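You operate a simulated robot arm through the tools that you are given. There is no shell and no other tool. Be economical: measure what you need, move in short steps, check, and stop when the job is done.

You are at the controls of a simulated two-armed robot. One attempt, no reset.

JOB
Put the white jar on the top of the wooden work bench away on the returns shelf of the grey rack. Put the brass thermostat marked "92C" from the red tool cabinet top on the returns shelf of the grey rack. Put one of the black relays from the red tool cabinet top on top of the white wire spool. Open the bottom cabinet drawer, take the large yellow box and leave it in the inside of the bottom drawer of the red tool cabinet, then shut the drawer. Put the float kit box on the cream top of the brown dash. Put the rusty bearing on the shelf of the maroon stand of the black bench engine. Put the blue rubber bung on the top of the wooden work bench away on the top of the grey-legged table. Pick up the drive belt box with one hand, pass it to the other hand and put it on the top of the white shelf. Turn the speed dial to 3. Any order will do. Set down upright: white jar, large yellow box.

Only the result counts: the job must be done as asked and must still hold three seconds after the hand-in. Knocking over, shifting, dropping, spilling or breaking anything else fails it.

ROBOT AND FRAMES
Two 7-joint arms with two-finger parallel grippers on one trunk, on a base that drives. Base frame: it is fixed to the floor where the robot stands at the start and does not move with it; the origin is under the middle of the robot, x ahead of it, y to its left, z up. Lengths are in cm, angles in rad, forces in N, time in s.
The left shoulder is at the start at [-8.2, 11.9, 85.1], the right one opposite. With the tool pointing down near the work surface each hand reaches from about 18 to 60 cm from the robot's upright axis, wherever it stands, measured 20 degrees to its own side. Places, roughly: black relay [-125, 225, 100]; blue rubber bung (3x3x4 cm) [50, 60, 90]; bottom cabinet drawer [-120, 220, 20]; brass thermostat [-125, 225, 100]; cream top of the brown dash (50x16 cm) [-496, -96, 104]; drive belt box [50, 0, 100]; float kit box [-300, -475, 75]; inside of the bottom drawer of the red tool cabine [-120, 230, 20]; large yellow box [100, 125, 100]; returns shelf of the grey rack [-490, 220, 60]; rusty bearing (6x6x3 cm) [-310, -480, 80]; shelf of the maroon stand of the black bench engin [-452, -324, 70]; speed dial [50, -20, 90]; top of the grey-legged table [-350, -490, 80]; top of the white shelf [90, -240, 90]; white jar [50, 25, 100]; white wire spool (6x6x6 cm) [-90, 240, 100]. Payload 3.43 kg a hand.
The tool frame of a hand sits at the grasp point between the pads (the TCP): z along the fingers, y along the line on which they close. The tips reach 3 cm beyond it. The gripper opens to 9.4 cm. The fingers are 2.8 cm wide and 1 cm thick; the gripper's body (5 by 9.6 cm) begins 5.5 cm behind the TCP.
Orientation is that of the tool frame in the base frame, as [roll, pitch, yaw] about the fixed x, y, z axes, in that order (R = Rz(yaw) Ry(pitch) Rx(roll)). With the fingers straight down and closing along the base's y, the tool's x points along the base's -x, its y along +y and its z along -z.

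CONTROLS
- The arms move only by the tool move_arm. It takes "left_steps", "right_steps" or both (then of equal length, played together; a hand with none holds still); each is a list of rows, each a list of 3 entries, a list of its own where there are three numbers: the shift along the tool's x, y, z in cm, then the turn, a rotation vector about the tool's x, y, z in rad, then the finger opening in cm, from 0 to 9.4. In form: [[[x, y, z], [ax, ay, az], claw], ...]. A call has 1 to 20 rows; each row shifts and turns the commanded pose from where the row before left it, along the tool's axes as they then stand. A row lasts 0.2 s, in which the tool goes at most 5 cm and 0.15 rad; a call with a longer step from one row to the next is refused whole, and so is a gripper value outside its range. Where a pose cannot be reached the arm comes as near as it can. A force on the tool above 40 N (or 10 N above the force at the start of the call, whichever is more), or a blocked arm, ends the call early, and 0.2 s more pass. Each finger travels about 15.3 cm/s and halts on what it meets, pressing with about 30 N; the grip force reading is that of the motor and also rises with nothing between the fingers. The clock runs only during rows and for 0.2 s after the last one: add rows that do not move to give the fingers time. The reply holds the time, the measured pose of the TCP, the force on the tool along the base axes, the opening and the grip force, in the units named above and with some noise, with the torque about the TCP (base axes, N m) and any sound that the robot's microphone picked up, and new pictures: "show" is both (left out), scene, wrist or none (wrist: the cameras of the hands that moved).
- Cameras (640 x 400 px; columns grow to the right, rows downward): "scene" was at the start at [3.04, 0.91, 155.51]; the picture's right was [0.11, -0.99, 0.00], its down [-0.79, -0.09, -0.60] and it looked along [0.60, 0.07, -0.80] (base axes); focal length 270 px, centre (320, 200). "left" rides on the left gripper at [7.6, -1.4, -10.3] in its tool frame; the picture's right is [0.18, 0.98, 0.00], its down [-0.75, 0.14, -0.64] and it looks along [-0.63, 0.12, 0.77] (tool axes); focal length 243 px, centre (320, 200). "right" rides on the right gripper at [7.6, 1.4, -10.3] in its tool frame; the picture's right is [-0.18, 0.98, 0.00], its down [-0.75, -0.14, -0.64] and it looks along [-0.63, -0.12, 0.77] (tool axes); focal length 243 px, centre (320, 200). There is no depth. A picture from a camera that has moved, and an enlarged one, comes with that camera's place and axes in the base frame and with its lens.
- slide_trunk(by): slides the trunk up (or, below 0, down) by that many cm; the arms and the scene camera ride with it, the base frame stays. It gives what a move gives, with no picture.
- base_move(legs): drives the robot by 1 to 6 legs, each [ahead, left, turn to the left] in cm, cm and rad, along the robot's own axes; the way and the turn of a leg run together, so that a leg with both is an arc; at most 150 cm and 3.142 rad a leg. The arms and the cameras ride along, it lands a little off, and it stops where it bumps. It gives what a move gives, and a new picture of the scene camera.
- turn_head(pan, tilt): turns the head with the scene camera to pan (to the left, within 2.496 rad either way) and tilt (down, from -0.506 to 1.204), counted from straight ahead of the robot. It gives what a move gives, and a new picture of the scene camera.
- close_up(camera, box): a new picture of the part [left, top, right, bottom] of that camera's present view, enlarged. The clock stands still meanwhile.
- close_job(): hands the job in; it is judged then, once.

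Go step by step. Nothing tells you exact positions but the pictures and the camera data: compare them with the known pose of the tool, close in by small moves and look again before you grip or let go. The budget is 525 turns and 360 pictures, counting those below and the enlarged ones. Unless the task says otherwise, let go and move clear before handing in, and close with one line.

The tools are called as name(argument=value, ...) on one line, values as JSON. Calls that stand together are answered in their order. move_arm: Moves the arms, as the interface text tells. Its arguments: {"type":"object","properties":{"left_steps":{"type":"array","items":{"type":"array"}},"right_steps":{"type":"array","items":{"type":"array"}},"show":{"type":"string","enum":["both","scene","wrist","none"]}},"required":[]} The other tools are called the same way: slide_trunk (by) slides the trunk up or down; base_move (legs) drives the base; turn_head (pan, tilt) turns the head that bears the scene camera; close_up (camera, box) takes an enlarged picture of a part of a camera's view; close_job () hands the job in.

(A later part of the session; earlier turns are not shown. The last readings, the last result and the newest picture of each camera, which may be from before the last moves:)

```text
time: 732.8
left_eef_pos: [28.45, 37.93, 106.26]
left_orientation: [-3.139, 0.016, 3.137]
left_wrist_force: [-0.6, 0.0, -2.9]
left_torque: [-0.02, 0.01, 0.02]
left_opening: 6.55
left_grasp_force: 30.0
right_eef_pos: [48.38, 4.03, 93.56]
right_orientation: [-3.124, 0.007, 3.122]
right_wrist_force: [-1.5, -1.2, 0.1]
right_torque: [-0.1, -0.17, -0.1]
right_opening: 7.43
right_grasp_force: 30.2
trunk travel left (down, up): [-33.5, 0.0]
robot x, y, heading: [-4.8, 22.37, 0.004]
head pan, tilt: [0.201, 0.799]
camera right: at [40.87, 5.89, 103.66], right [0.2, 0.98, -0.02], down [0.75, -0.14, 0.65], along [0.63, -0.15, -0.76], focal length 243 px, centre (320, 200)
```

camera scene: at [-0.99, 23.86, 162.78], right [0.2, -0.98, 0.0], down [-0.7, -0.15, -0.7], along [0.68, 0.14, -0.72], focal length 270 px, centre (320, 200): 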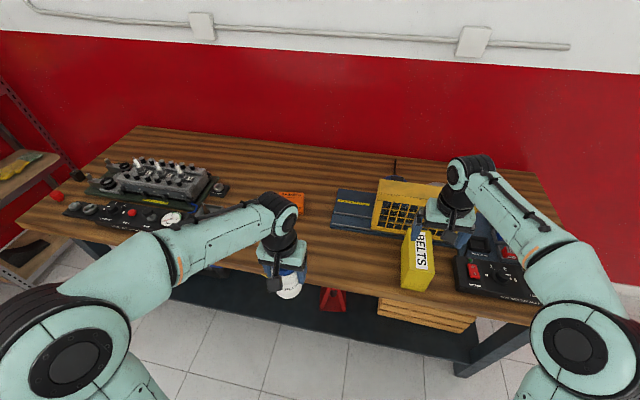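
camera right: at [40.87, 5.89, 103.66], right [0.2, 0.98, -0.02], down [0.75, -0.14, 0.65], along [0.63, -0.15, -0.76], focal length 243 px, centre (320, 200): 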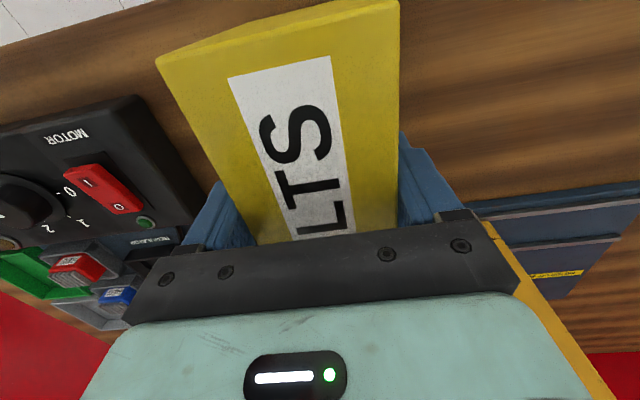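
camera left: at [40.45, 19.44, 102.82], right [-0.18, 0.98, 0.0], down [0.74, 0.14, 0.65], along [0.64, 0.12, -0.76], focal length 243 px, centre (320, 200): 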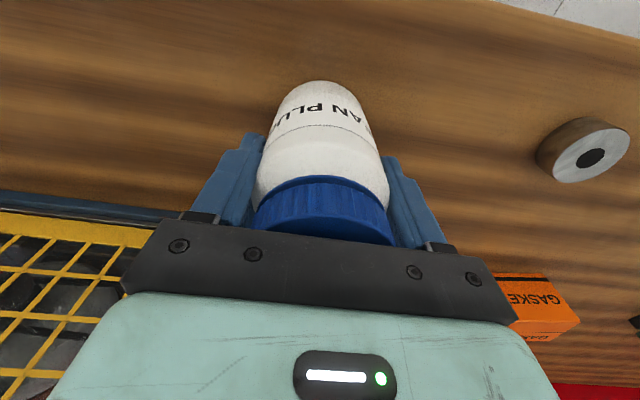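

Gripped from above. Lift and retract.

move_arm(right_steps=[[[0, 0, -2], [0, 0, 0], 6], [[0, 0, -4], [0, 0, 0], 6], [[0, 0, -4], [0, 0, 0], 6], [[1, 0, -4], [0, 0, 0], 6], [[3, -0.5, -2], [0, 0, 0], 6], [[4.5, -1, 0], [0, 0, 0], 6], [[4.5, -1, 0], [0, 0, 0], 6], [[4.5, -1, 0], [0, 0, 0], 6]], show="scene")

```text
time: 734.6
left_eef_pos: [28.36, 37.86, 106.29]
left_orientation: [-3.14, 0.017, 3.137]
left_wrist_force: [-0.1, 1.9, -1.1]
left_torque: [-0.02, -0.01, 0.0]
left_opening: 6.54
left_grasp_force: 29.8
right_eef_pos: [30.71, 1.2, 109.57]
right_orientation: [-3.123, 0.006, 3.123]
right_wrist_force: [0.4, -0.5, -3.2]
right_torque: [0.01, -0.03, 0.01]
right_opening: 7.45
right_grasp_force: 29.6
trunk travel left (down, up): [-33.5, 0.0]
robot x, y, heading: [-4.7, 21.79, 0.003]
head pan, tilt: [0.201, 0.799]
camera scene: at [-1.27, 23.77, 162.77], right [0.2, -0.98, 0.0], down [-0.7, -0.15, -0.7], along [0.68, 0.14, -0.72], focal length 270 px, centre (320, 200)
```

scene: 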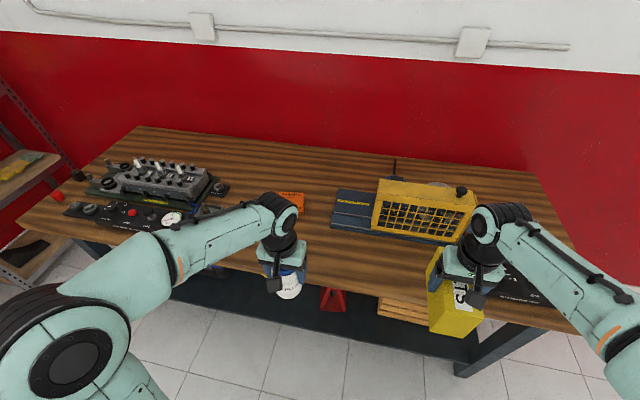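

Now to the open drawer with the box (right) and jar (left).

base_move(legs=[[-30, 0, 0], [0, 0, 1.567], [0, 88, 0], [100, 0, 0]])

turn_head(pan=-0.1, tilt=0.9)

```text
time: 753.0
left_eef_pos: [-138.98, 153.8, 106.39]
left_orientation: [-3.141, 0.016, -1.577]
left_wrist_force: [0.1, 0.4, -1.3]
left_torque: [0.0, -0.02, 0.02]
left_opening: 6.53
left_grasp_force: 30.1
right_eef_pos: [-102.39, 155.89, 109.43]
right_orientation: [-3.123, 0.005, -1.589]
right_wrist_force: [0.1, 0.0, -2.5]
right_torque: [-0.02, 0.04, 0.0]
right_opening: 7.43
right_grasp_force: 29.9
trunk travel left (down, up): [-33.5, 0.0]
robot x, y, heading: [-123.25, 120.41, 1.572]
head pan, tilt: [0.201, 0.799]
camera scene: at [-124.82, 124.2, 162.77], right [0.98, 0.2, 0.0], down [0.14, -0.7, -0.7], along [-0.14, 0.68, -0.72], focal length 270 px, centre (320, 200)
```

scene: 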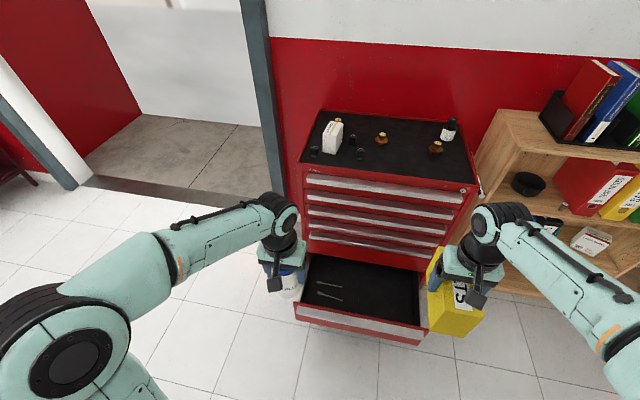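

```text
time: 753.8
left_eef_pos: [-139.03, 153.65, 106.3]
left_orientation: [-3.14, 0.016, -1.578]
left_wrist_force: [0.5, 0.3, -1.8]
left_torque: [0.02, 0.02, 0.0]
left_opening: 6.51
left_grasp_force: 29.8
right_eef_pos: [-102.4, 155.97, 109.49]
right_orientation: [-3.122, 0.007, -1.591]
right_wrist_force: [0.0, -0.3, -3.2]
right_torque: [-0.03, 0.01, -0.01]
right_opening: 7.4
right_grasp_force: 30.1
trunk travel left (down, up): [-33.5, 0.0]
robot x, y, heading: [-123.22, 120.87, 1.575]
head pan, tilt: [-0.099, 0.901]
camera scene: at [-122.47, 123.83, 161.99], right [1.0, -0.1, 0.0], down [-0.08, -0.78, -0.62], along [0.06, 0.62, -0.78], focal length 270 px, centre (320, 200)
```

scene: 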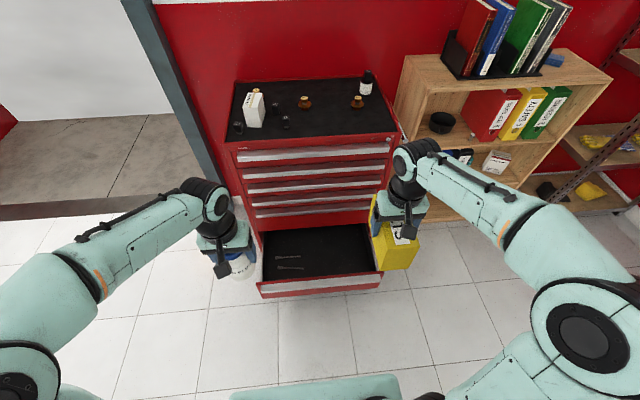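

base_move(legs=[[21, 0, 0]])

slide_trunk(by=-20)

move_arm(right_steps=[[[-1.5, 0.5, 4.5], [0, 0, 0], 6], [[-1.5, 0.5, 4.5], [0, 0, 0], 6], [[-1.5, 0.5, 4.5], [0, 0, 0], 6], [[-1.5, 0.5, 4.5], [0, 0, 0], 6], [[-1.5, 0.5, 4.5], [0, 0, 0], 6], [[-1.5, 0.5, 4.5], [0, 0, 0], 6], [[-1.5, 0.5, 4.5], [0, 0, 0], 6], [[-1.5, 0.3, 4.5], [0, 0, 0], 6]], show="scene")

```text
time: 755.4
left_eef_pos: [-139.17, 174.6, 106.3]
left_orientation: [-3.14, 0.015, -1.575]
left_wrist_force: [-0.5, 0.1, -1.4]
left_torque: [0.0, -0.06, 0.0]
left_opening: 6.53
left_grasp_force: 29.7
right_eef_pos: [-102.42, 176.96, 109.48]
right_orientation: [-3.121, 0.006, -1.589]
right_wrist_force: [-0.5, -0.7, -3.0]
right_torque: [0.01, 0.01, -0.01]
right_opening: 7.42
right_grasp_force: 30.4
trunk travel left (down, up): [-33.5, 0.0]
robot x, y, heading: [-123.85, 141.28, 1.574]
head pan, tilt: [-0.099, 0.901]
camera scene: at [-122.52, 144.62, 161.96], right [1.0, -0.1, 0.0], down [-0.08, -0.78, -0.62], along [0.06, 0.62, -0.78], focal length 270 px, centre (320, 200)
```

scene: 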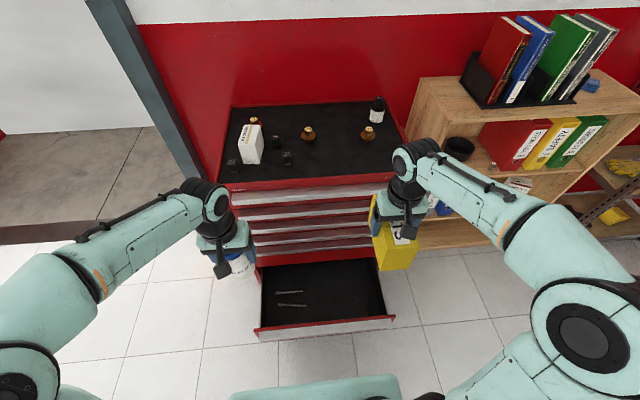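

```text
time: 757.6
left_eef_pos: [-139.02, 174.42, 86.44]
left_orientation: [-3.141, 0.016, -1.575]
left_wrist_force: [-0.2, 0.7, -1.5]
left_torque: [0.02, 0.02, -0.04]
left_opening: 6.54
left_grasp_force: 30.0
right_eef_pos: [-102.4, 176.87, 89.55]
right_orientation: [-3.121, 0.008, -1.589]
right_wrist_force: [0.3, 0.5, -2.1]
right_torque: [0.01, 0.0, -0.01]
right_opening: 7.42
right_grasp_force: 29.6
trunk travel left (down, up): [-13.5, 20.0]
robot x, y, heading: [-123.64, 141.17, 1.572]
head pan, tilt: [-0.099, 0.901]
```

```text
time: 759.4
left_eef_pos: [-138.97, 174.57, 86.22]
left_orientation: [-3.141, 0.017, -1.576]
left_wrist_force: [0.7, 0.4, -1.0]
left_torque: [-0.01, 0.0, 0.01]
left_opening: 6.54
left_grasp_force: 30.4
right_eef_pos: [-105.36, 189.21, 53.54]
right_orientation: [-3.123, 0.007, -1.589]
right_wrist_force: [0.3, 0.1, -2.3]
right_torque: [-0.03, 0.0, 0.0]
right_opening: 7.42
right_grasp_force: 29.5
trunk travel left (down, up): [-13.5, 20.0]
robot x, y, heading: [-123.28, 141.22, 1.576]
head pan, tilt: [-0.099, 0.901]
camera scene: at [-122.52, 145.91, 141.67], right [1.0, -0.1, 0.0], down [-0.08, -0.78, -0.62], along [0.06, 0.62, -0.78], focal length 270 px, centre (320, 200)
```

scene: 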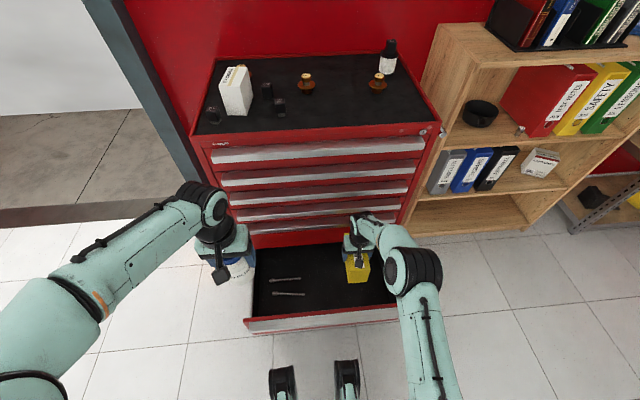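

Box is over the drawer's free right side. Lower it in.

move_arm(right_steps=[[[0, 0, 4.5], [0, 0, 0], 6], [[0, 0, 4.5], [0, 0, 0], 6], [[0, 0, 4.5], [0, 0, 0], 6], [[0, 0, 4.5], [0, 0, 0], 6]], show="both")

close_up(camera="scene", box=[230, 200, 430, 340])

```text
time: 760.4
left_eef_pos: [-139.14, 174.54, 86.39]
left_orientation: [-3.14, 0.016, -1.576]
left_wrist_force: [0.0, -0.3, -2.1]
left_torque: [0.0, 0.0, 0.01]
left_opening: 6.51
left_grasp_force: 30.4
right_eef_pos: [-105.0, 188.61, 35.88]
right_orientation: [-3.121, 0.007, -1.59]
right_wrist_force: [-0.9, -0.4, -3.0]
right_torque: [-0.03, 0.02, 0.0]
right_opening: 7.43
right_grasp_force: 29.9
right hand out of reach, approached as far as the arm can: row 4
trunk travel left (down, up): [-13.5, 20.0]
robot x, y, heading: [-123.5, 141.08, 1.571]
head pan, tilt: [-0.099, 0.901]
camera scene: at [-122.52, 145.83, 141.69], right [1.0, -0.1, 0.0], down [-0.08, -0.78, -0.62], along [0.06, 0.62, -0.78], focal length 270 px, centre (320, 200)
camera right: at [-106.51, 181.05, 45.89], right [-0.98, 0.2, -0.02], down [0.14, 0.75, 0.65], along [0.14, 0.63, -0.76], focal length 243 px, centre (320, 200)
```

scene: 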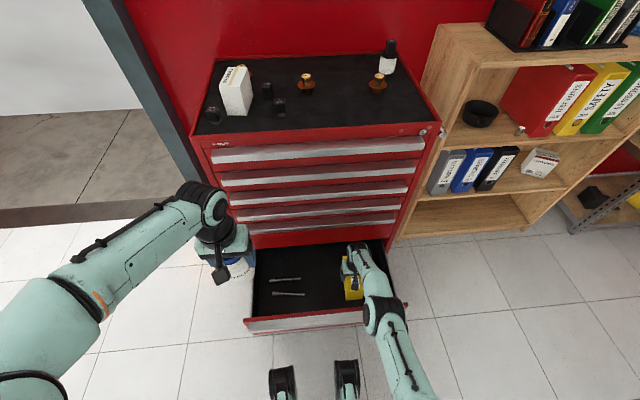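
right: 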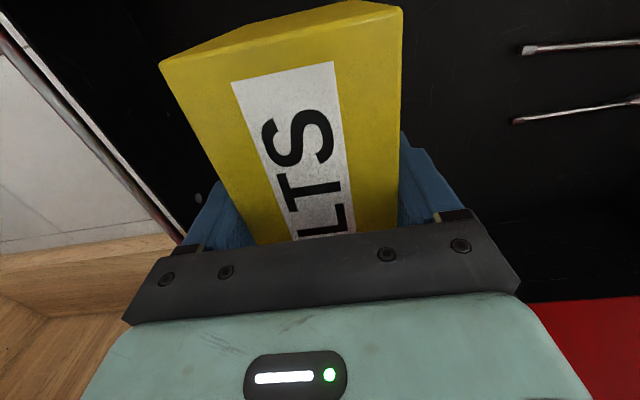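

```text
2.86 times, centred on (330, 270) of scene
camera zoom: at [-122.52, 145.83, 141.69], right [1.0, -0.1, 0.0], down [-0.08, -0.78, -0.62], along [0.06, 0.62, -0.78], focal length 772 px, centre (291, 0)
```

zoom: 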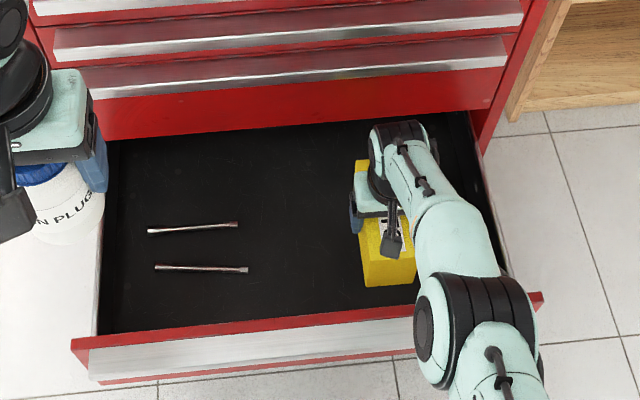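

The elbow gets too low over the drawer front here. I lift, back the base so the arm is straighter, and lower again.

move_arm(right_steps=[[[0, 0, -4.5], [0, 0, 0], 6], [[0, 0, -4.5], [0, 0, 0], 6], [[0, 0, -4.5], [0, 0, 0], 6], [[0, 0, -4.5], [0, 0, 0], 6]], show="none")

base_move(legs=[[-9, 0, 0]])

move_arm(right_steps=[[[-2.5, 0, 3], [0, 0, 0], 6], [[-2.5, 0, 3], [0, 0, 0], 6], [[-1, 0, 4], [0, 0, 0], 6], [[0, 0, 4], [0, 0, 0], 6]], show="scene")

```text
time: 761.4
left_eef_pos: [-139.2, 174.44, 86.18]
left_orientation: [-3.14, 0.017, -1.576]
left_wrist_force: [0.0, 0.6, -1.0]
left_torque: [0.01, 0.01, -0.03]
left_opening: 6.55
left_grasp_force: 29.6
right_eef_pos: [-105.4, 188.49, 53.89]
right_orientation: [-3.124, 0.002, -1.59]
right_wrist_force: [0.4, -0.6, -2.4]
right_torque: [-0.02, 0.02, 0.0]
right_opening: 7.43
right_grasp_force: 30.7
trunk travel left (down, up): [-13.5, 20.0]
robot x, y, heading: [-123.26, 141.71, 1.574]
head pan, tilt: [-0.099, 0.901]
```

```text
time: 762.5
left_eef_pos: [-139.17, 165.51, 86.36]
left_orientation: [-3.139, 0.018, -1.575]
left_wrist_force: [-1.3, 0.6, -2.4]
left_torque: [0.05, 0.0, -0.02]
left_opening: 6.51
left_grasp_force: 29.8
right_eef_pos: [-105.25, 179.69, 54.0]
right_orientation: [-3.124, 0.007, -1.588]
right_wrist_force: [-0.4, 0.8, -3.0]
right_torque: [0.0, 0.0, 0.01]
right_opening: 7.42
right_grasp_force: 30.0
trunk travel left (down, up): [-13.5, 20.0]
robot x, y, heading: [-123.22, 132.35, 1.577]
head pan, tilt: [-0.099, 0.901]
camera scene: at [-122.49, 136.82, 141.68], right [1.0, -0.1, 0.0], down [-0.07, -0.78, -0.62], along [0.06, 0.62, -0.78], focal length 270 px, centre (320, 200)
```

scene: 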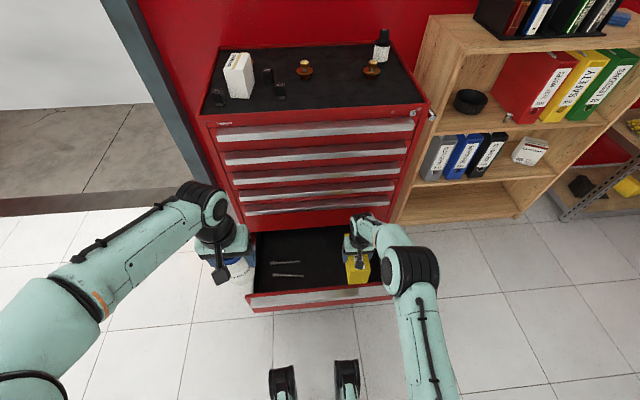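

```text
time: 763.5
left_eef_pos: [-139.08, 165.58, 86.29]
left_orientation: [-3.139, 0.015, -1.574]
left_wrist_force: [-0.1, 0.6, -1.9]
left_torque: [0.0, 0.0, 0.0]
left_opening: 6.5
left_grasp_force: 29.7
right_eef_pos: [-105.2, 183.53, 44.5]
right_orientation: [-3.124, 0.006, -1.591]
right_wrist_force: [0.3, -0.2, -3.2]
right_torque: [-0.01, -0.02, -0.01]
right_opening: 7.43
right_grasp_force: 30.2
right hand out of reach, approached as far as the arm can: row 3, 4
trunk travel left (down, up): [-13.5, 20.0]
robot x, y, heading: [-123.62, 132.62, 1.571]
head pan, tilt: [-0.099, 0.901]
camera scene: at [-122.49, 136.93, 141.68], right [1.0, -0.1, 0.0], down [-0.07, -0.78, -0.62], along [0.06, 0.62, -0.78], focal length 270 px, centre (320, 200)
```

scene: 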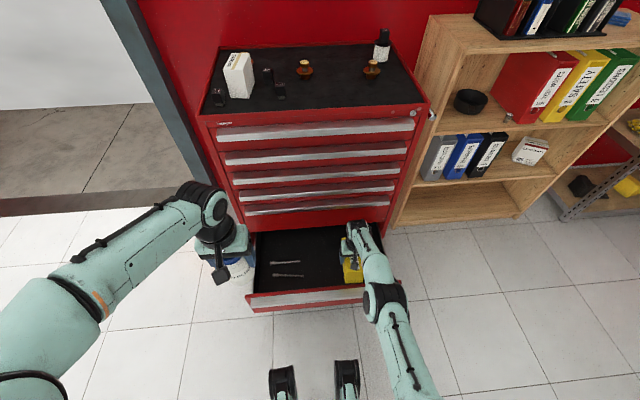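

move_arm(right_steps=[[[0, 0, -4.5], [0, 0, 0], 6], [[2, 0, -4.5], [0, 0, 0], 6], [[4, 0, -2], [0, 0, 0], 6], [[4, 0, 0], [0, 0, 0], 6]], show="none")

base_move(legs=[[10.5, 0, 0]])

slide_trunk(by=-5)

```text
time: 764.5
left_eef_pos: [-139.07, 165.56, 86.36]
left_orientation: [-3.139, 0.014, -1.575]
left_wrist_force: [-0.2, 0.2, -2.2]
left_torque: [0.01, -0.02, -0.01]
left_opening: 6.54
left_grasp_force: 30.0
right_eef_pos: [-105.73, 173.59, 55.31]
right_orientation: [-3.121, 0.009, -1.588]
right_wrist_force: [-0.2, 0.2, -2.9]
right_torque: [-0.03, 0.02, -0.01]
right_opening: 7.42
right_grasp_force: 29.7
trunk travel left (down, up): [-13.5, 20.0]
robot x, y, heading: [-123.1, 132.68, 1.575]
head pan, tilt: [-0.099, 0.901]
```

```text
time: 765.7
left_eef_pos: [-139.24, 176.07, 86.28]
left_orientation: [-3.139, 0.016, -1.575]
left_wrist_force: [-0.4, 0.8, -2.2]
left_torque: [-0.03, 0.04, 0.0]
left_opening: 6.53
left_grasp_force: 29.9
right_eef_pos: [-105.7, 183.79, 55.24]
right_orientation: [-3.122, 0.005, -1.587]
right_wrist_force: [0.1, 0.3, -3.5]
right_torque: [-0.03, -0.02, -0.01]
right_opening: 7.41
right_grasp_force: 29.7
trunk travel left (down, up): [-13.5, 20.0]
robot x, y, heading: [-123.0, 143.03, 1.576]
head pan, tilt: [-0.099, 0.901]
camera scene: at [-122.54, 147.45, 141.67], right [1.0, -0.1, 0.0], down [-0.07, -0.78, -0.62], along [0.06, 0.62, -0.78], focal length 270 px, centre (320, 200)
```

scene: 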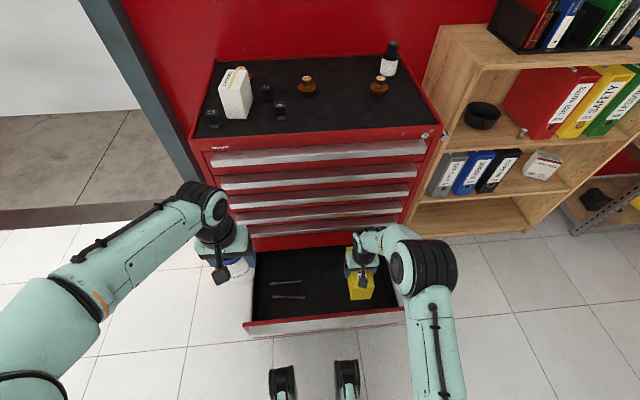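

```text
time: 766.6
left_eef_pos: [-139.1, 175.95, 81.4]
left_orientation: [-3.141, 0.015, -1.574]
left_wrist_force: [0.3, 0.6, -1.2]
left_torque: [-0.01, 0.01, -0.03]
left_opening: 6.55
left_grasp_force: 29.9
right_eef_pos: [-105.64, 183.75, 50.41]
right_orientation: [-3.123, 0.005, -1.588]
right_wrist_force: [0.6, 0.2, -3.3]
right_torque: [0.0, 0.0, 0.0]
right_opening: 7.43
right_grasp_force: 29.9
trunk travel left (down, up): [-8.5, 25.0]
robot x, y, heading: [-123.14, 143.2, 1.576]
head pan, tilt: [-0.099, 0.901]
```

move_arm(right_steps=[[[-0.5, 0, 4], [0, 0, 0], 6], [[-0.5, 0, 4], [0, 0, 0], 6], [[-0.5, 0, 4], [0, 0, 0], 6], [[0, 0, 4], [0, 0, 0], 6]], show="scene")

close_up(camera="scene", box=[230, 200, 470, 350])

```text
time: 767.6
left_eef_pos: [-139.2, 176.0, 81.2]
left_orientation: [-3.14, 0.015, -1.574]
left_wrist_force: [0.6, 0.0, -1.4]
left_torque: [-0.01, 0.01, 0.0]
left_opening: 6.5
left_grasp_force: 30.3
right_eef_pos: [-105.32, 185.53, 34.36]
right_orientation: [-3.122, 0.007, -1.591]
right_wrist_force: [0.3, 0.0, -3.0]
right_torque: [-0.01, -0.01, 0.02]
right_opening: 7.41
right_grasp_force: 30.4
trunk travel left (down, up): [-8.5, 25.0]
robot x, y, heading: [-123.4, 143.65, 1.571]
head pan, tilt: [-0.099, 0.901]
camera scene: at [-122.53, 148.85, 136.18], right [1.0, -0.1, 0.0], down [-0.07, -0.78, -0.62], along [0.06, 0.62, -0.78], focal length 270 px, centre (320, 200)
```

scene: 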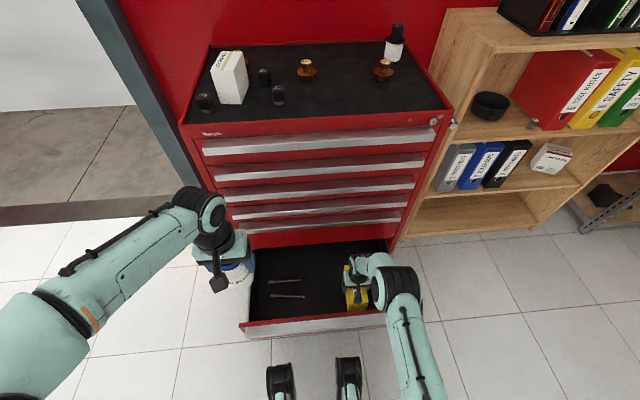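

```text
2.67 times, centred on (350, 275) of scene
camera zoom: at [-122.53, 148.85, 136.18], right [1.0, -0.1, 0.0], down [-0.07, -0.78, -0.62], along [0.06, 0.62, -0.78], focal length 721 px, centre (240, 0)
```

zoom: 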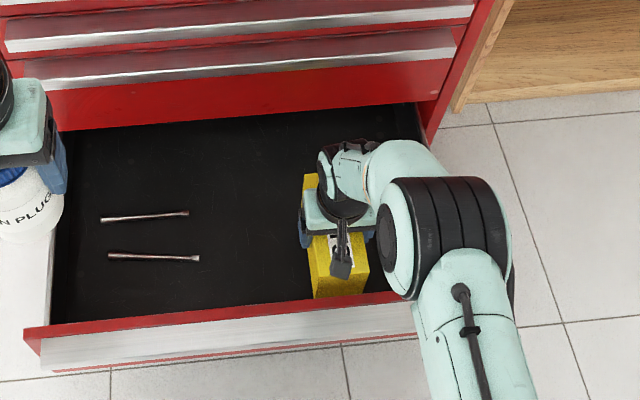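

move_arm(right_steps=[[[-0.3, 0, 2], [0, 0, 0], 6], [[0, 0, 2], [0, 0, 0], 6], [[0, 0, 2], [0, 0, 0], 6]], show="scene")

close_up(camera="scene", box=[230, 200, 470, 350])

```text
time: 768.4
left_eef_pos: [-139.03, 176.03, 81.35]
left_orientation: [-3.14, 0.017, -1.574]
left_wrist_force: [-0.1, -0.6, -1.0]
left_torque: [0.03, -0.05, 0.04]
left_opening: 6.53
left_grasp_force: 29.9
right_eef_pos: [-105.19, 185.84, 28.33]
right_orientation: [-3.122, 0.006, -1.588]
right_wrist_force: [-0.6, -0.6, -2.5]
right_torque: [-0.01, -0.01, -0.03]
right_opening: 7.44
right_grasp_force: 29.8
trunk travel left (down, up): [-8.5, 25.0]
robot x, y, heading: [-123.3, 142.91, 1.573]
head pan, tilt: [-0.099, 0.901]
camera scene: at [-122.54, 148.84, 136.18], right [1.0, -0.1, 0.0], down [-0.07, -0.78, -0.62], along [0.06, 0.62, -0.78], focal length 270 px, centre (320, 200)
```

scene: 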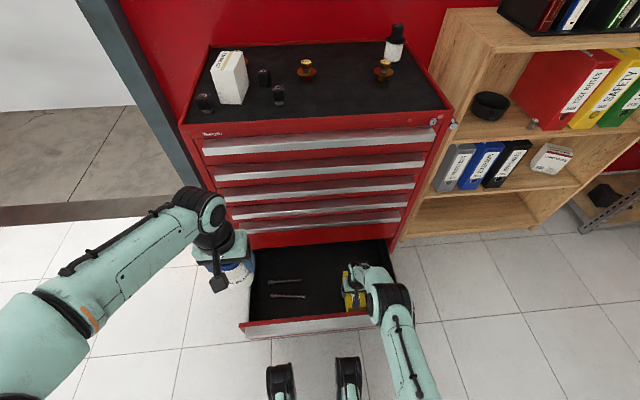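

```text
2.67 times, centred on (350, 275) of scene
camera zoom: at [-122.54, 148.84, 136.18], right [1.0, -0.1, 0.0], down [-0.07, -0.78, -0.62], along [0.06, 0.62, -0.78], focal length 721 px, centre (240, 0)
```

zoom: 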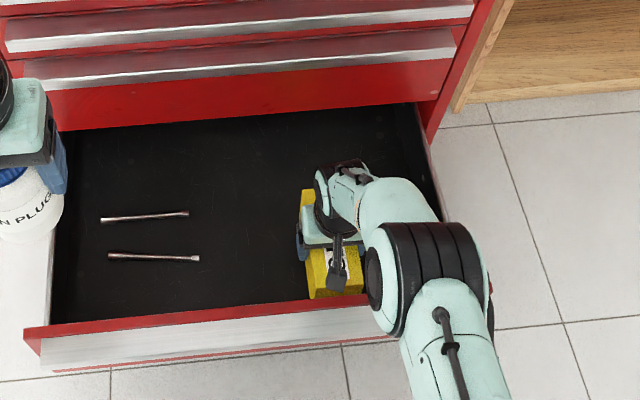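

move_arm(right_steps=[[[0, 0, 1], [0, 0, 0], 6], [[0, 0, 1], [0, 0, 0], 6], [[0, 0, 0.6], [0, 0, 0], 6], [[0, 0, 0.6], [0, 0, 0], 6]], show="wrist")

```text
time: 769.4
left_eef_pos: [-139.16, 175.92, 81.17]
left_orientation: [-3.14, 0.017, -1.574]
left_wrist_force: [0.0, 0.1, -2.0]
left_torque: [0.0, 0.02, -0.01]
left_opening: 6.55
left_grasp_force: 29.5
right_eef_pos: [-105.12, 185.88, 25.11]
right_orientation: [-3.124, 0.006, -1.589]
right_wrist_force: [-0.1, 0.6, -2.6]
right_torque: [-0.02, 0.0, 0.03]
right_opening: 7.4
right_grasp_force: 29.8
trunk travel left (down, up): [-8.5, 25.0]
robot x, y, heading: [-123.4, 143.27, 1.576]
head pan, tilt: [-0.099, 0.901]
camera right: at [-106.8, 178.21, 35.15], right [-0.98, 0.2, -0.02], down [0.14, 0.75, 0.65], along [0.14, 0.63, -0.76], focal length 243 px, centre (320, 200)
```

right: 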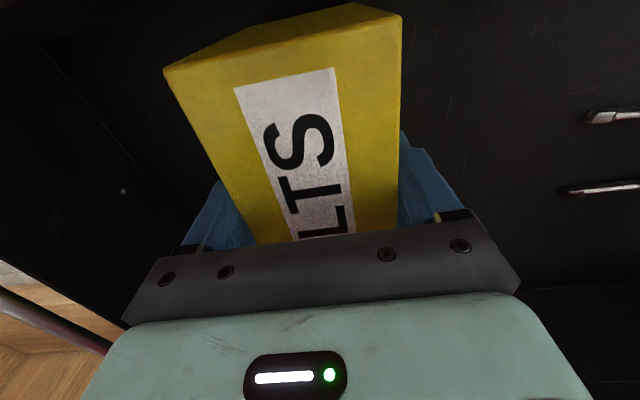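

move_arm(right_steps=[[[0, 0, 0.5], [0, 0, 0], 6], [[0, 0, 0.5], [0, 0, 0], 6], [[0, 0, 0.5], [0, 0, 0], 6], [[0, 0, 0.5], [0, 0, 0], 6]], show="none")

```text
time: 770.0
left_eef_pos: [-139.16, 176.05, 81.18]
left_orientation: [3.141, 0.016, -1.573]
left_wrist_force: [-0.2, 0.4, -1.7]
left_torque: [0.03, 0.0, -0.02]
left_opening: 6.53
left_grasp_force: 29.6
right_eef_pos: [-105.07, 186.37, 24.74]
right_orientation: [-3.12, 0.012, -1.588]
right_wrist_force: [-0.3, 0.4, 10.0]
right_torque: [-1.26, 0.33, 0.0]
right_opening: 7.44
right_grasp_force: 30.1
trunk travel left (down, up): [-8.5, 25.0]
robot x, y, heading: [-123.42, 143.21, 1.574]
head pan, tilt: [-0.099, 0.901]
stopped in row 3 (right hand): the force on the tool passed its limit at 46 N (the readings are from after the stop); the commanded pose is now the measured one
```

close_up(camera="scene", box=[300, 230, 440, 350])

close_up(camera="right", box=[0, 0, 640, 400])

```text
3.33 times, centred on (370, 290) of scene
camera zoom: at [-122.56, 148.81, 136.18], right [1.0, -0.1, 0.0], down [-0.07, -0.78, -0.62], along [0.06, 0.62, -0.78], focal length 901 px, centre (153, -100)
```

zoom: 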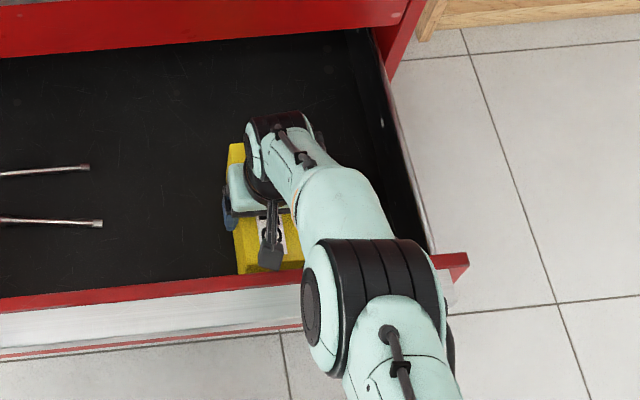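

```text
1.00 times, centred on (320, 200) of right (not enlarged: the box is as wide or as high as the picture)
camera zoom: at [-106.78, 178.69, 34.67], right [-0.98, 0.2, -0.02], down [0.14, 0.74, 0.65], along [0.15, 0.64, -0.76], focal length 243 px, centre (320, 200)
```

zoom: 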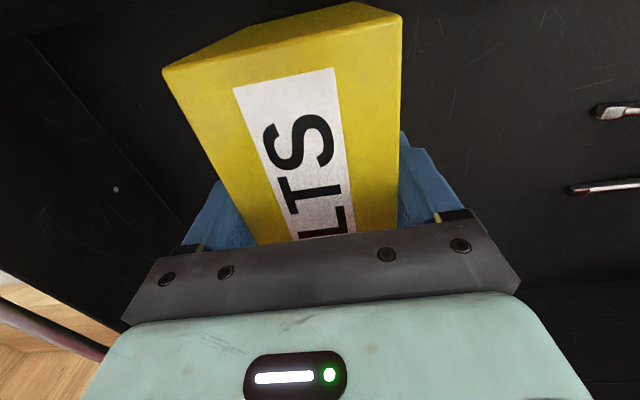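

The drawer floor is at z≈16, so the box is standing on it. Release gently and rise straight up.

move_arm(right_steps=[[[0, 0, -0.3], [0, 0, 0], 7.5], [[0, 0, 0], [0, 0, 0], 8.5], [[0, 0, 0], [0, 0, 0], 9.4], [[0, 0, -2], [0, 0, 0], 9.4], [[0, 0, -4], [0, 0, 0], 9.4], [[0, 0, -4.5], [0, 0, 0], 9.4], [[0, 0, -4.5], [0, 0, 0], 9.4], [[0, 0, -4.5], [0, 0, 0], 9.4], [[0, 0, -4.5], [0, 0, 0], 9.4]], show="both")

```text
time: 772.0
left_eef_pos: [-139.17, 175.89, 81.26]
left_orientation: [-3.14, 0.014, -1.575]
left_wrist_force: [-0.1, 0.2, -2.3]
left_torque: [-0.05, -0.01, 0.0]
left_opening: 6.54
left_grasp_force: 30.1
right_eef_pos: [-105.62, 185.98, 48.86]
right_orientation: [-3.122, 0.011, -1.589]
right_wrist_force: [0.1, 0.1, 0.3]
right_torque: [0.01, 0.03, -0.02]
right_opening: 9.4
right_grasp_force: 0.1
trunk travel left (down, up): [-8.5, 25.0]
robot x, y, heading: [-123.62, 142.93, 1.572]
head pan, tilt: [-0.099, 0.901]
camera scene: at [-122.56, 148.78, 136.19], right [1.0, -0.1, 0.0], down [-0.07, -0.78, -0.62], along [0.06, 0.62, -0.78], focal length 270 px, centre (320, 200)
camera right: at [-107.3, 178.34, 58.88], right [-0.98, 0.2, -0.02], down [0.14, 0.74, 0.65], along [0.14, 0.64, -0.76], focal length 243 px, centre (320, 200)
```

scene: 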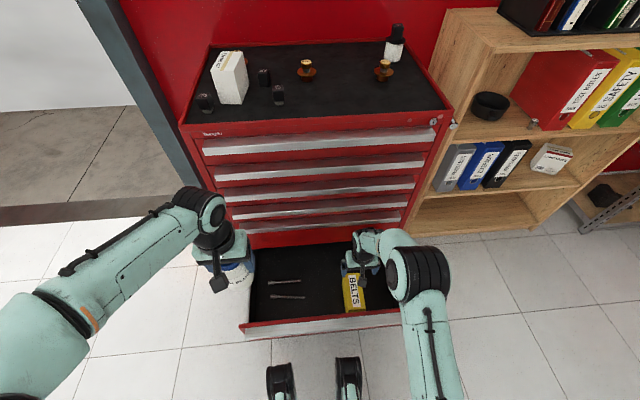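
right: 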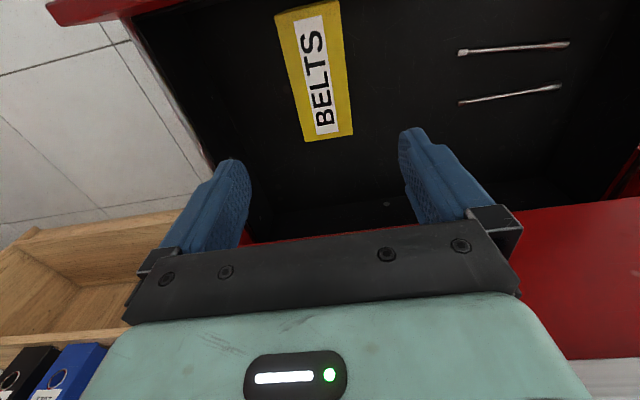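

The yellow box stands upright in the drawer. Now I back off, pitch the right hand forward with fingers closed, and push the drawer shut.

base_move(legs=[[-26, 0, 0]])

move_arm(right_steps=[[[0, 0, -2], [0, -0.14, 0], 4], [[0, 0, -2], [0, -0.14, 0], 1], [[0, 0, 0], [0, -0.14, 0], 0], [[0, 0, 0], [0, -0.14, 0], 0], [[0, 0, 0], [0, -0.14, 0], 0], [[0, 0, 0], [0, -0.14, 0], 0], [[0, 0, 0], [0, -0.14, 0], 0], [[0, 0, 0], [0, -0.14, 0], 0], [[0, 0, 0], [0, -0.14, 0], 0], [[0, 0, 0], [0, -0.1, 0], 0]], show="both")

```text
time: 773.9
left_eef_pos: [-139.01, 149.66, 81.27]
left_orientation: [-3.139, 0.017, -1.577]
left_wrist_force: [-0.1, -0.3, -1.9]
left_torque: [0.03, 0.02, 0.0]
left_opening: 6.54
left_grasp_force: 30.4
right_eef_pos: [-105.43, 159.79, 48.85]
right_orientation: [-3.122, 0.013, -1.59]
right_wrist_force: [0.2, 0.0, -0.1]
right_torque: [0.01, 0.02, 0.0]
right_opening: 9.4
right_grasp_force: 0.1
trunk travel left (down, up): [-8.5, 25.0]
robot x, y, heading: [-123.69, 116.5, 1.57]
head pan, tilt: [-0.099, 0.901]
camera scene: at [-122.46, 122.52, 136.19], right [1.0, -0.1, 0.0], down [-0.08, -0.78, -0.62], along [0.06, 0.62, -0.78], focal length 270 px, centre (320, 200)
```

scene: 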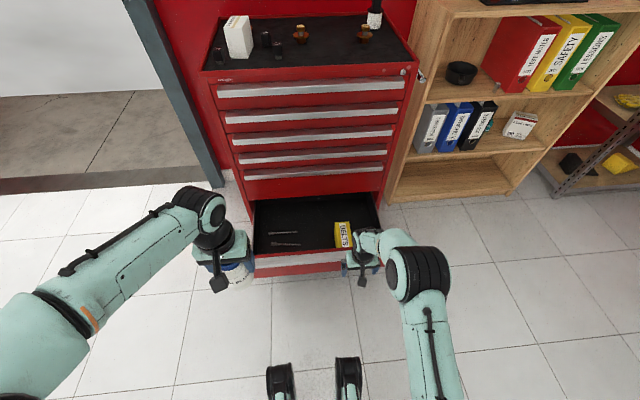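

```text
time: 776.1
left_eef_pos: [-139.02, 149.82, 81.34]
left_orientation: [-3.139, 0.014, -1.577]
left_wrist_force: [-0.4, -0.1, -2.2]
left_torque: [0.0, 0.04, -0.04]
left_opening: 6.56
left_grasp_force: 29.9
right_eef_pos: [-105.54, 159.52, 52.82]
right_orientation: [-3.039, 1.372, -1.49]
right_wrist_force: [-0.4, -0.6, 0.6]
right_torque: [-0.01, 0.01, 0.02]
right_opening: 0.0
right_grasp_force: 30.1
trunk travel left (down, up): [-8.5, 25.0]
robot x, y, heading: [-123.49, 117.11, 1.574]
head pan, tilt: [-0.099, 0.901]
camera scene: at [-122.45, 122.58, 136.18], right [1.0, -0.1, 0.0], down [-0.08, -0.78, -0.62], along [0.06, 0.62, -0.78], focal length 270 px, centre (320, 200)
camera right: at [-106.97, 148.01, 47.21], right [-0.99, 0.06, 0.16], down [0.11, -0.48, 0.87], along [0.13, 0.87, 0.47], focal length 243 px, centre (320, 200)
```

scene: 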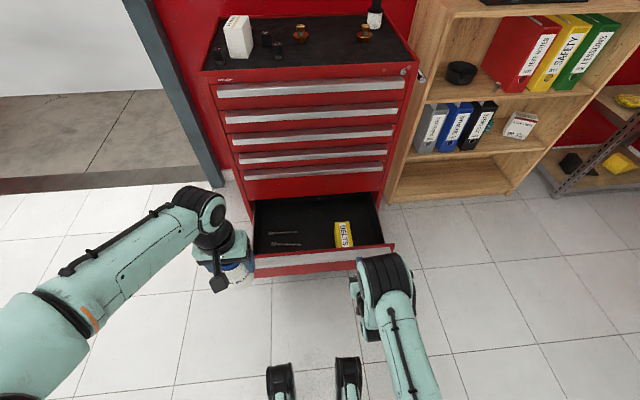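
right: 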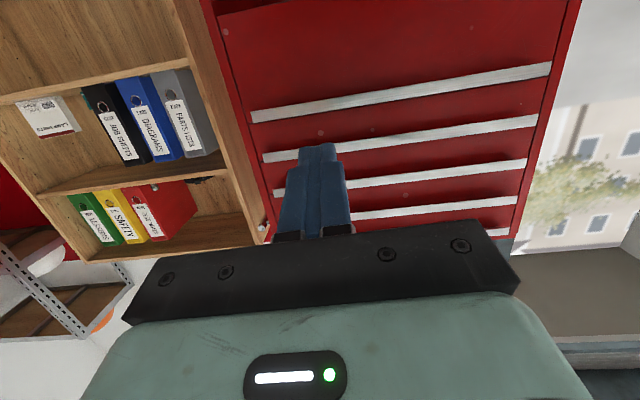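

move_arm(right_steps=[[[3.7, 1.2, 0.7], [0, 0, 0], 0], [[3.7, 1.2, 0.7], [0, 0, 0], 0], [[3.7, 1.2, 0.7], [0, 0, 0], 0], [[3.7, 1.2, 0.7], [0, 0, 0], 0], [[3.6, 1.2, 0.7], [0, 0, 0], 0]], show="both")

```text
time: 777.3
left_eef_pos: [-139.0, 149.79, 81.24]
left_orientation: [3.141, 0.015, -1.576]
left_wrist_force: [0.9, 0.2, -1.3]
left_torque: [0.01, -0.01, 0.0]
left_opening: 6.51
left_grasp_force: 29.9
right_eef_pos: [-111.22, 159.32, 34.03]
right_orientation: [-3.042, 1.371, -1.495]
right_wrist_force: [0.8, 0.3, 0.0]
right_torque: [0.01, -0.01, 0.01]
right_opening: 0.0
right_grasp_force: 29.5
trunk travel left (down, up): [-8.5, 25.0]
robot x, y, heading: [-123.39, 116.53, 1.575]
head pan, tilt: [-0.099, 0.901]
camera scene: at [-122.46, 122.58, 136.18], right [1.0, -0.1, 0.0], down [-0.08, -0.78, -0.62], along [0.06, 0.62, -0.78], focal length 270 px, centre (320, 200)
camera right: at [-112.63, 147.93, 28.36], right [-0.99, 0.06, 0.16], down [0.11, -0.48, 0.87], along [0.13, 0.87, 0.47], focal length 243 px, centre (320, 200)
```

scene: 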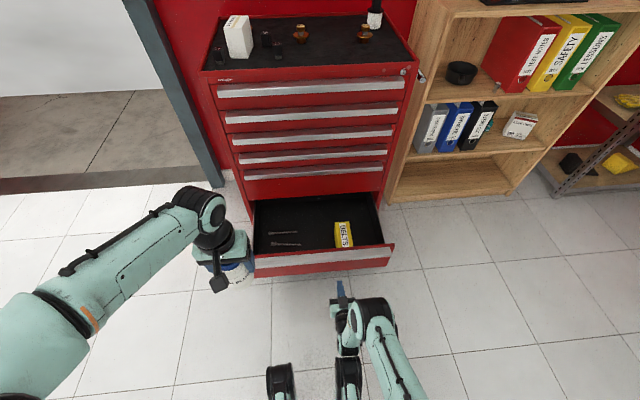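
right: 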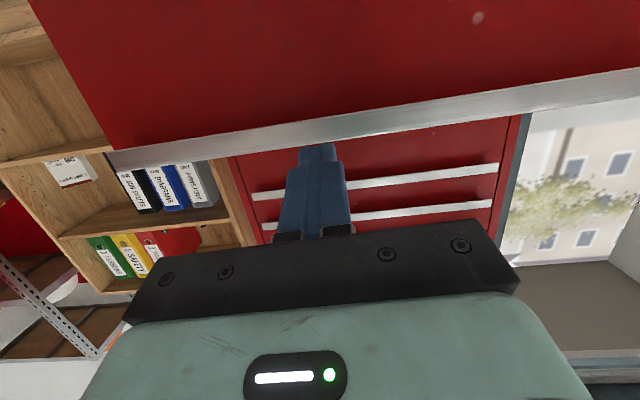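

Fingertips line up with the handle. Push by driving forward in two steps.

base_move(legs=[[22, 0, 0]])

```text
time: 779.0
left_eef_pos: [-139.06, 171.67, 81.38]
left_orientation: [-3.139, 0.015, -1.574]
left_wrist_force: [0.9, -0.1, -1.7]
left_torque: [-0.04, -0.05, 0.03]
left_opening: 6.53
left_grasp_force: 30.3
right_eef_pos: [-111.24, 181.38, 33.98]
right_orientation: [-3.043, 1.368, -1.491]
right_wrist_force: [-0.7, 0.9, -0.6]
right_torque: [0.02, 0.0, -0.02]
right_opening: 0.01
right_grasp_force: 29.9
trunk travel left (down, up): [-8.5, 25.0]
robot x, y, heading: [-123.6, 138.7, 1.57]
head pan, tilt: [-0.099, 0.901]
camera scene: at [-122.54, 144.5, 136.18], right [1.0, -0.1, 0.0], down [-0.07, -0.78, -0.62], along [0.06, 0.62, -0.78], focal length 270 px, centre (320, 200)
```

scene: 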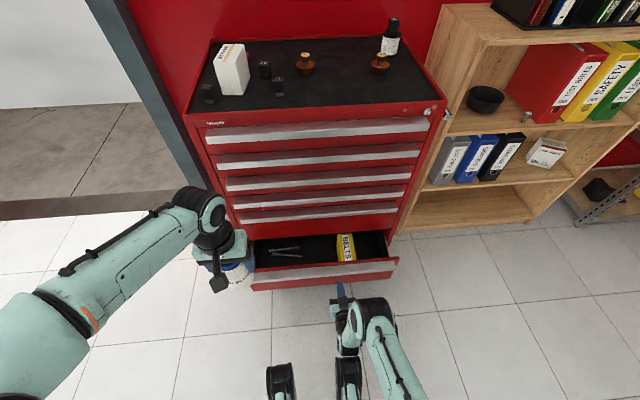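

The drawer is moving in. I finish slowly with the arm to avoid jolting its contents.

move_arm(right_steps=[[[-0.2, 0, 1.0], [0, 0, 0], 0], [[-0.2, 0, 1.0], [0, 0, 0], 0], [[-0.2, 0, 1.0], [0, 0, 0], 0], [[-0.2, 0, 1.0], [0, 0, 0], 0], [[-0.2, 0, 1.0], [0, 0, 0], 0], [[-0.2, 0, 1.0], [0, 0, 0], 0], [[-0.2, 0, 1.0], [0, 0, 0], 0], [[-0.2, 0, 1.0], [0, 0, 0], 0], [[-0.2, 0, 1.0], [0, 0, 0], 0], [[-0.2, 0, 1.0], [0, 0, 0], 0]], show="scene")

```text
time: 781.2
left_eef_pos: [-139.1, 171.71, 81.39]
left_orientation: [-3.139, 0.016, -1.575]
left_wrist_force: [-0.3, 0.4, -1.3]
left_torque: [-0.02, 0.0, -0.04]
left_opening: 6.56
left_grasp_force: 29.9
right_eef_pos: [-111.19, 191.58, 34.11]
right_orientation: [-3.04, 1.369, -1.492]
right_wrist_force: [-0.3, 0.6, -0.4]
right_torque: [0.0, 0.0, -0.03]
right_opening: 0.02
right_grasp_force: 30.3
trunk travel left (down, up): [-8.5, 25.0]
robot x, y, heading: [-123.04, 138.58, 1.575]
head pan, tilt: [-0.099, 0.901]
camera scene: at [-122.54, 144.46, 136.18], right [1.0, -0.1, 0.0], down [-0.07, -0.78, -0.62], along [0.06, 0.62, -0.78], focal length 270 px, centre (320, 200)
```

scene: 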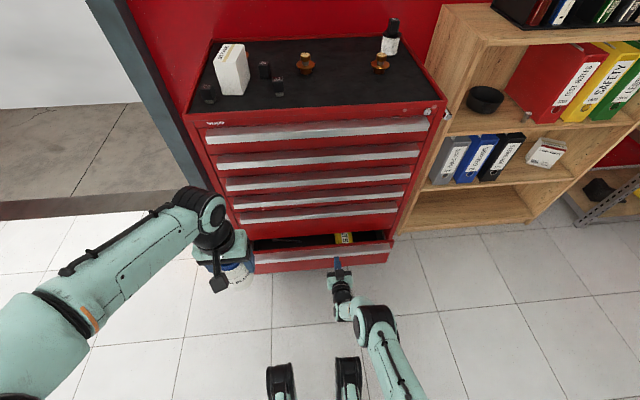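

move_arm(right_steps=[[[-0.2, 0, 1.0], [0, 0, 0], 0], [[-0.2, 0, 1.0], [0, 0, 0], 0], [[-0.2, 0, 1.0], [0, 0, 0], 0], [[-0.2, 0, 1.0], [0, 0, 0], 0], [[-0.2, 0, 1.0], [0, 0, 0], 0], [[-0.2, 0, 1.0], [0, 0, 0], 0], [[-0.2, 0, 1.0], [0, 0, 0], 0], [[-0.2, 0, 1.0], [0, 0, 0], 0], [[-0.15, 0, 0.7], [0, 0, 0], 0], [[-0.15, 0, 0.7], [0, 0, 0], 0], [[-0.15, 0, 0.7], [0, 0, 0], 0]], show="scene")

close_up(camera="scene", box=[200, 190, 420, 310])

```text
time: 783.6
left_eef_pos: [-139.12, 171.67, 81.27]
left_orientation: [-3.139, 0.017, -1.574]
left_wrist_force: [0.7, 0.3, -1.4]
left_torque: [0.01, 0.03, 0.01]
left_opening: 6.54
left_grasp_force: 30.0
right_eef_pos: [-110.83, 197.53, 34.99]
right_orientation: [-3.04, 1.371, -1.488]
right_wrist_force: [0.2, 0.5, 0.2]
right_torque: [0.03, 0.0, -0.01]
right_opening: 0.03
right_grasp_force: 29.9
right hand out of reach, approached as far as the arm can: row 6, 7, 8, 9, 10, 11
trunk travel left (down, up): [-8.5, 25.0]
robot x, y, heading: [-123.1, 138.47, 1.577]
head pan, tilt: [-0.099, 0.901]
camera scene: at [-122.54, 144.45, 136.18], right [1.0, -0.1, 0.0], down [-0.07, -0.78, -0.62], along [0.06, 0.62, -0.78], focal length 270 px, centre (320, 200)
```

scene: 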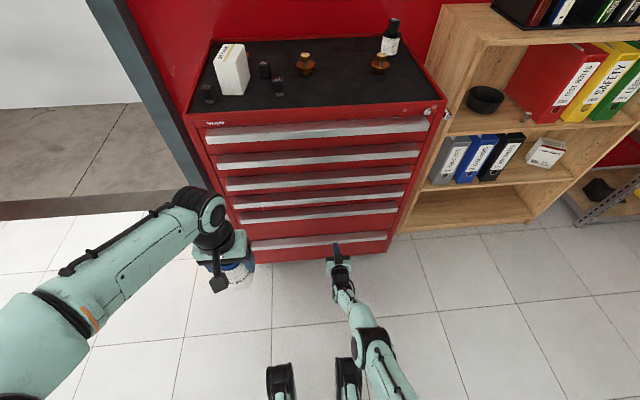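

```text
2.91 times, centred on (310, 250) of scene
camera zoom: at [-122.54, 144.45, 136.18], right [1.0, -0.1, 0.0], down [-0.07, -0.78, -0.62], along [0.06, 0.62, -0.78], focal length 786 px, centre (349, 54)
```

zoom: 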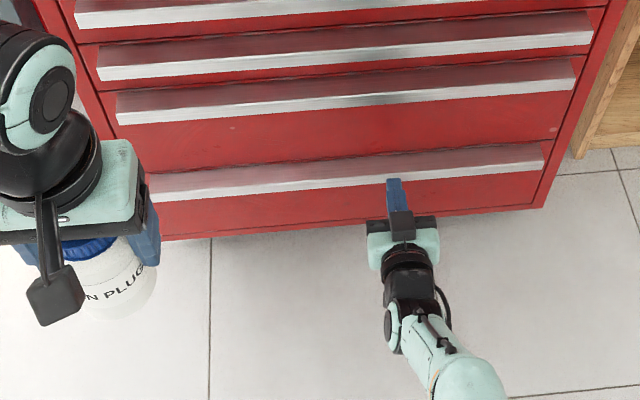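

Almost shut; the arm is at its reach. Push the last bit with the base.

base_move(legs=[[1.5, 0, 0]])

close_up(camera="scene", box=[200, 190, 420, 310])

```text
time: 784.4
left_eef_pos: [-138.98, 172.37, 81.22]
left_orientation: [3.14, 0.015, -1.578]
left_wrist_force: [0.4, 0.9, -1.3]
left_torque: [-0.05, -0.01, 0.01]
left_opening: 6.55
left_grasp_force: 30.3
right_eef_pos: [-110.85, 198.22, 34.94]
right_orientation: [-3.031, 1.381, -1.482]
right_wrist_force: [0.2, -13.7, 7.9]
right_torque: [0.21, 0.04, 0.12]
right_opening: 0.03
right_grasp_force: 29.7
trunk travel left (down, up): [-8.5, 25.0]
robot x, y, heading: [-123.04, 139.29, 1.577]
head pan, tilt: [-0.099, 0.901]
stopped in leg 1: the force on the tool passed its limit at 158 N (the readings are from after the stop); the commanded pose is now the measured one
camera scene: at [-122.55, 145.22, 136.19], right [1.0, -0.1, 0.0], down [-0.08, -0.78, -0.62], along [0.06, 0.62, -0.78], focal length 270 px, centre (320, 200)
```

scene: 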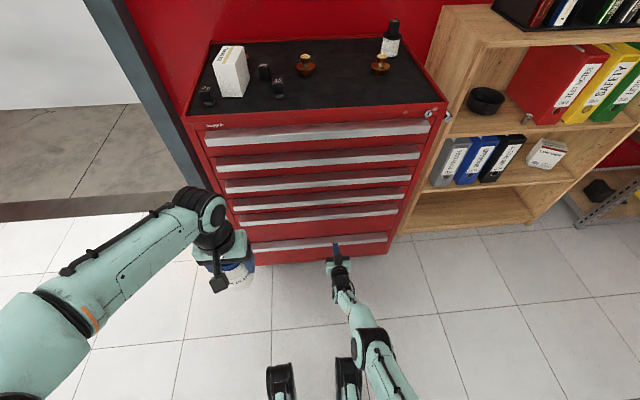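

```text
2.91 times, centred on (310, 250) of scene
camera zoom: at [-122.55, 145.22, 136.19], right [1.0, -0.1, 0.0], down [-0.08, -0.78, -0.62], along [0.06, 0.62, -0.78], focal length 786 px, centre (349, 54)
```

zoom: 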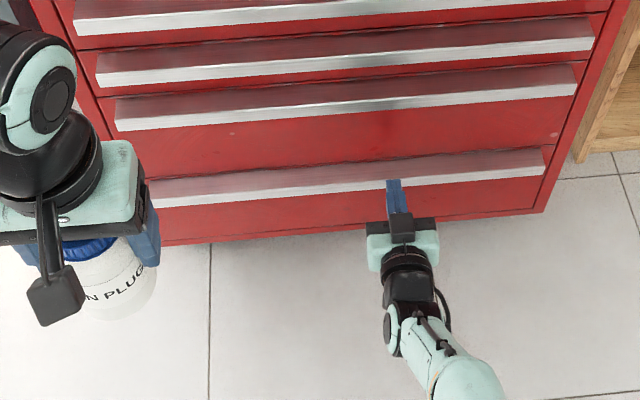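

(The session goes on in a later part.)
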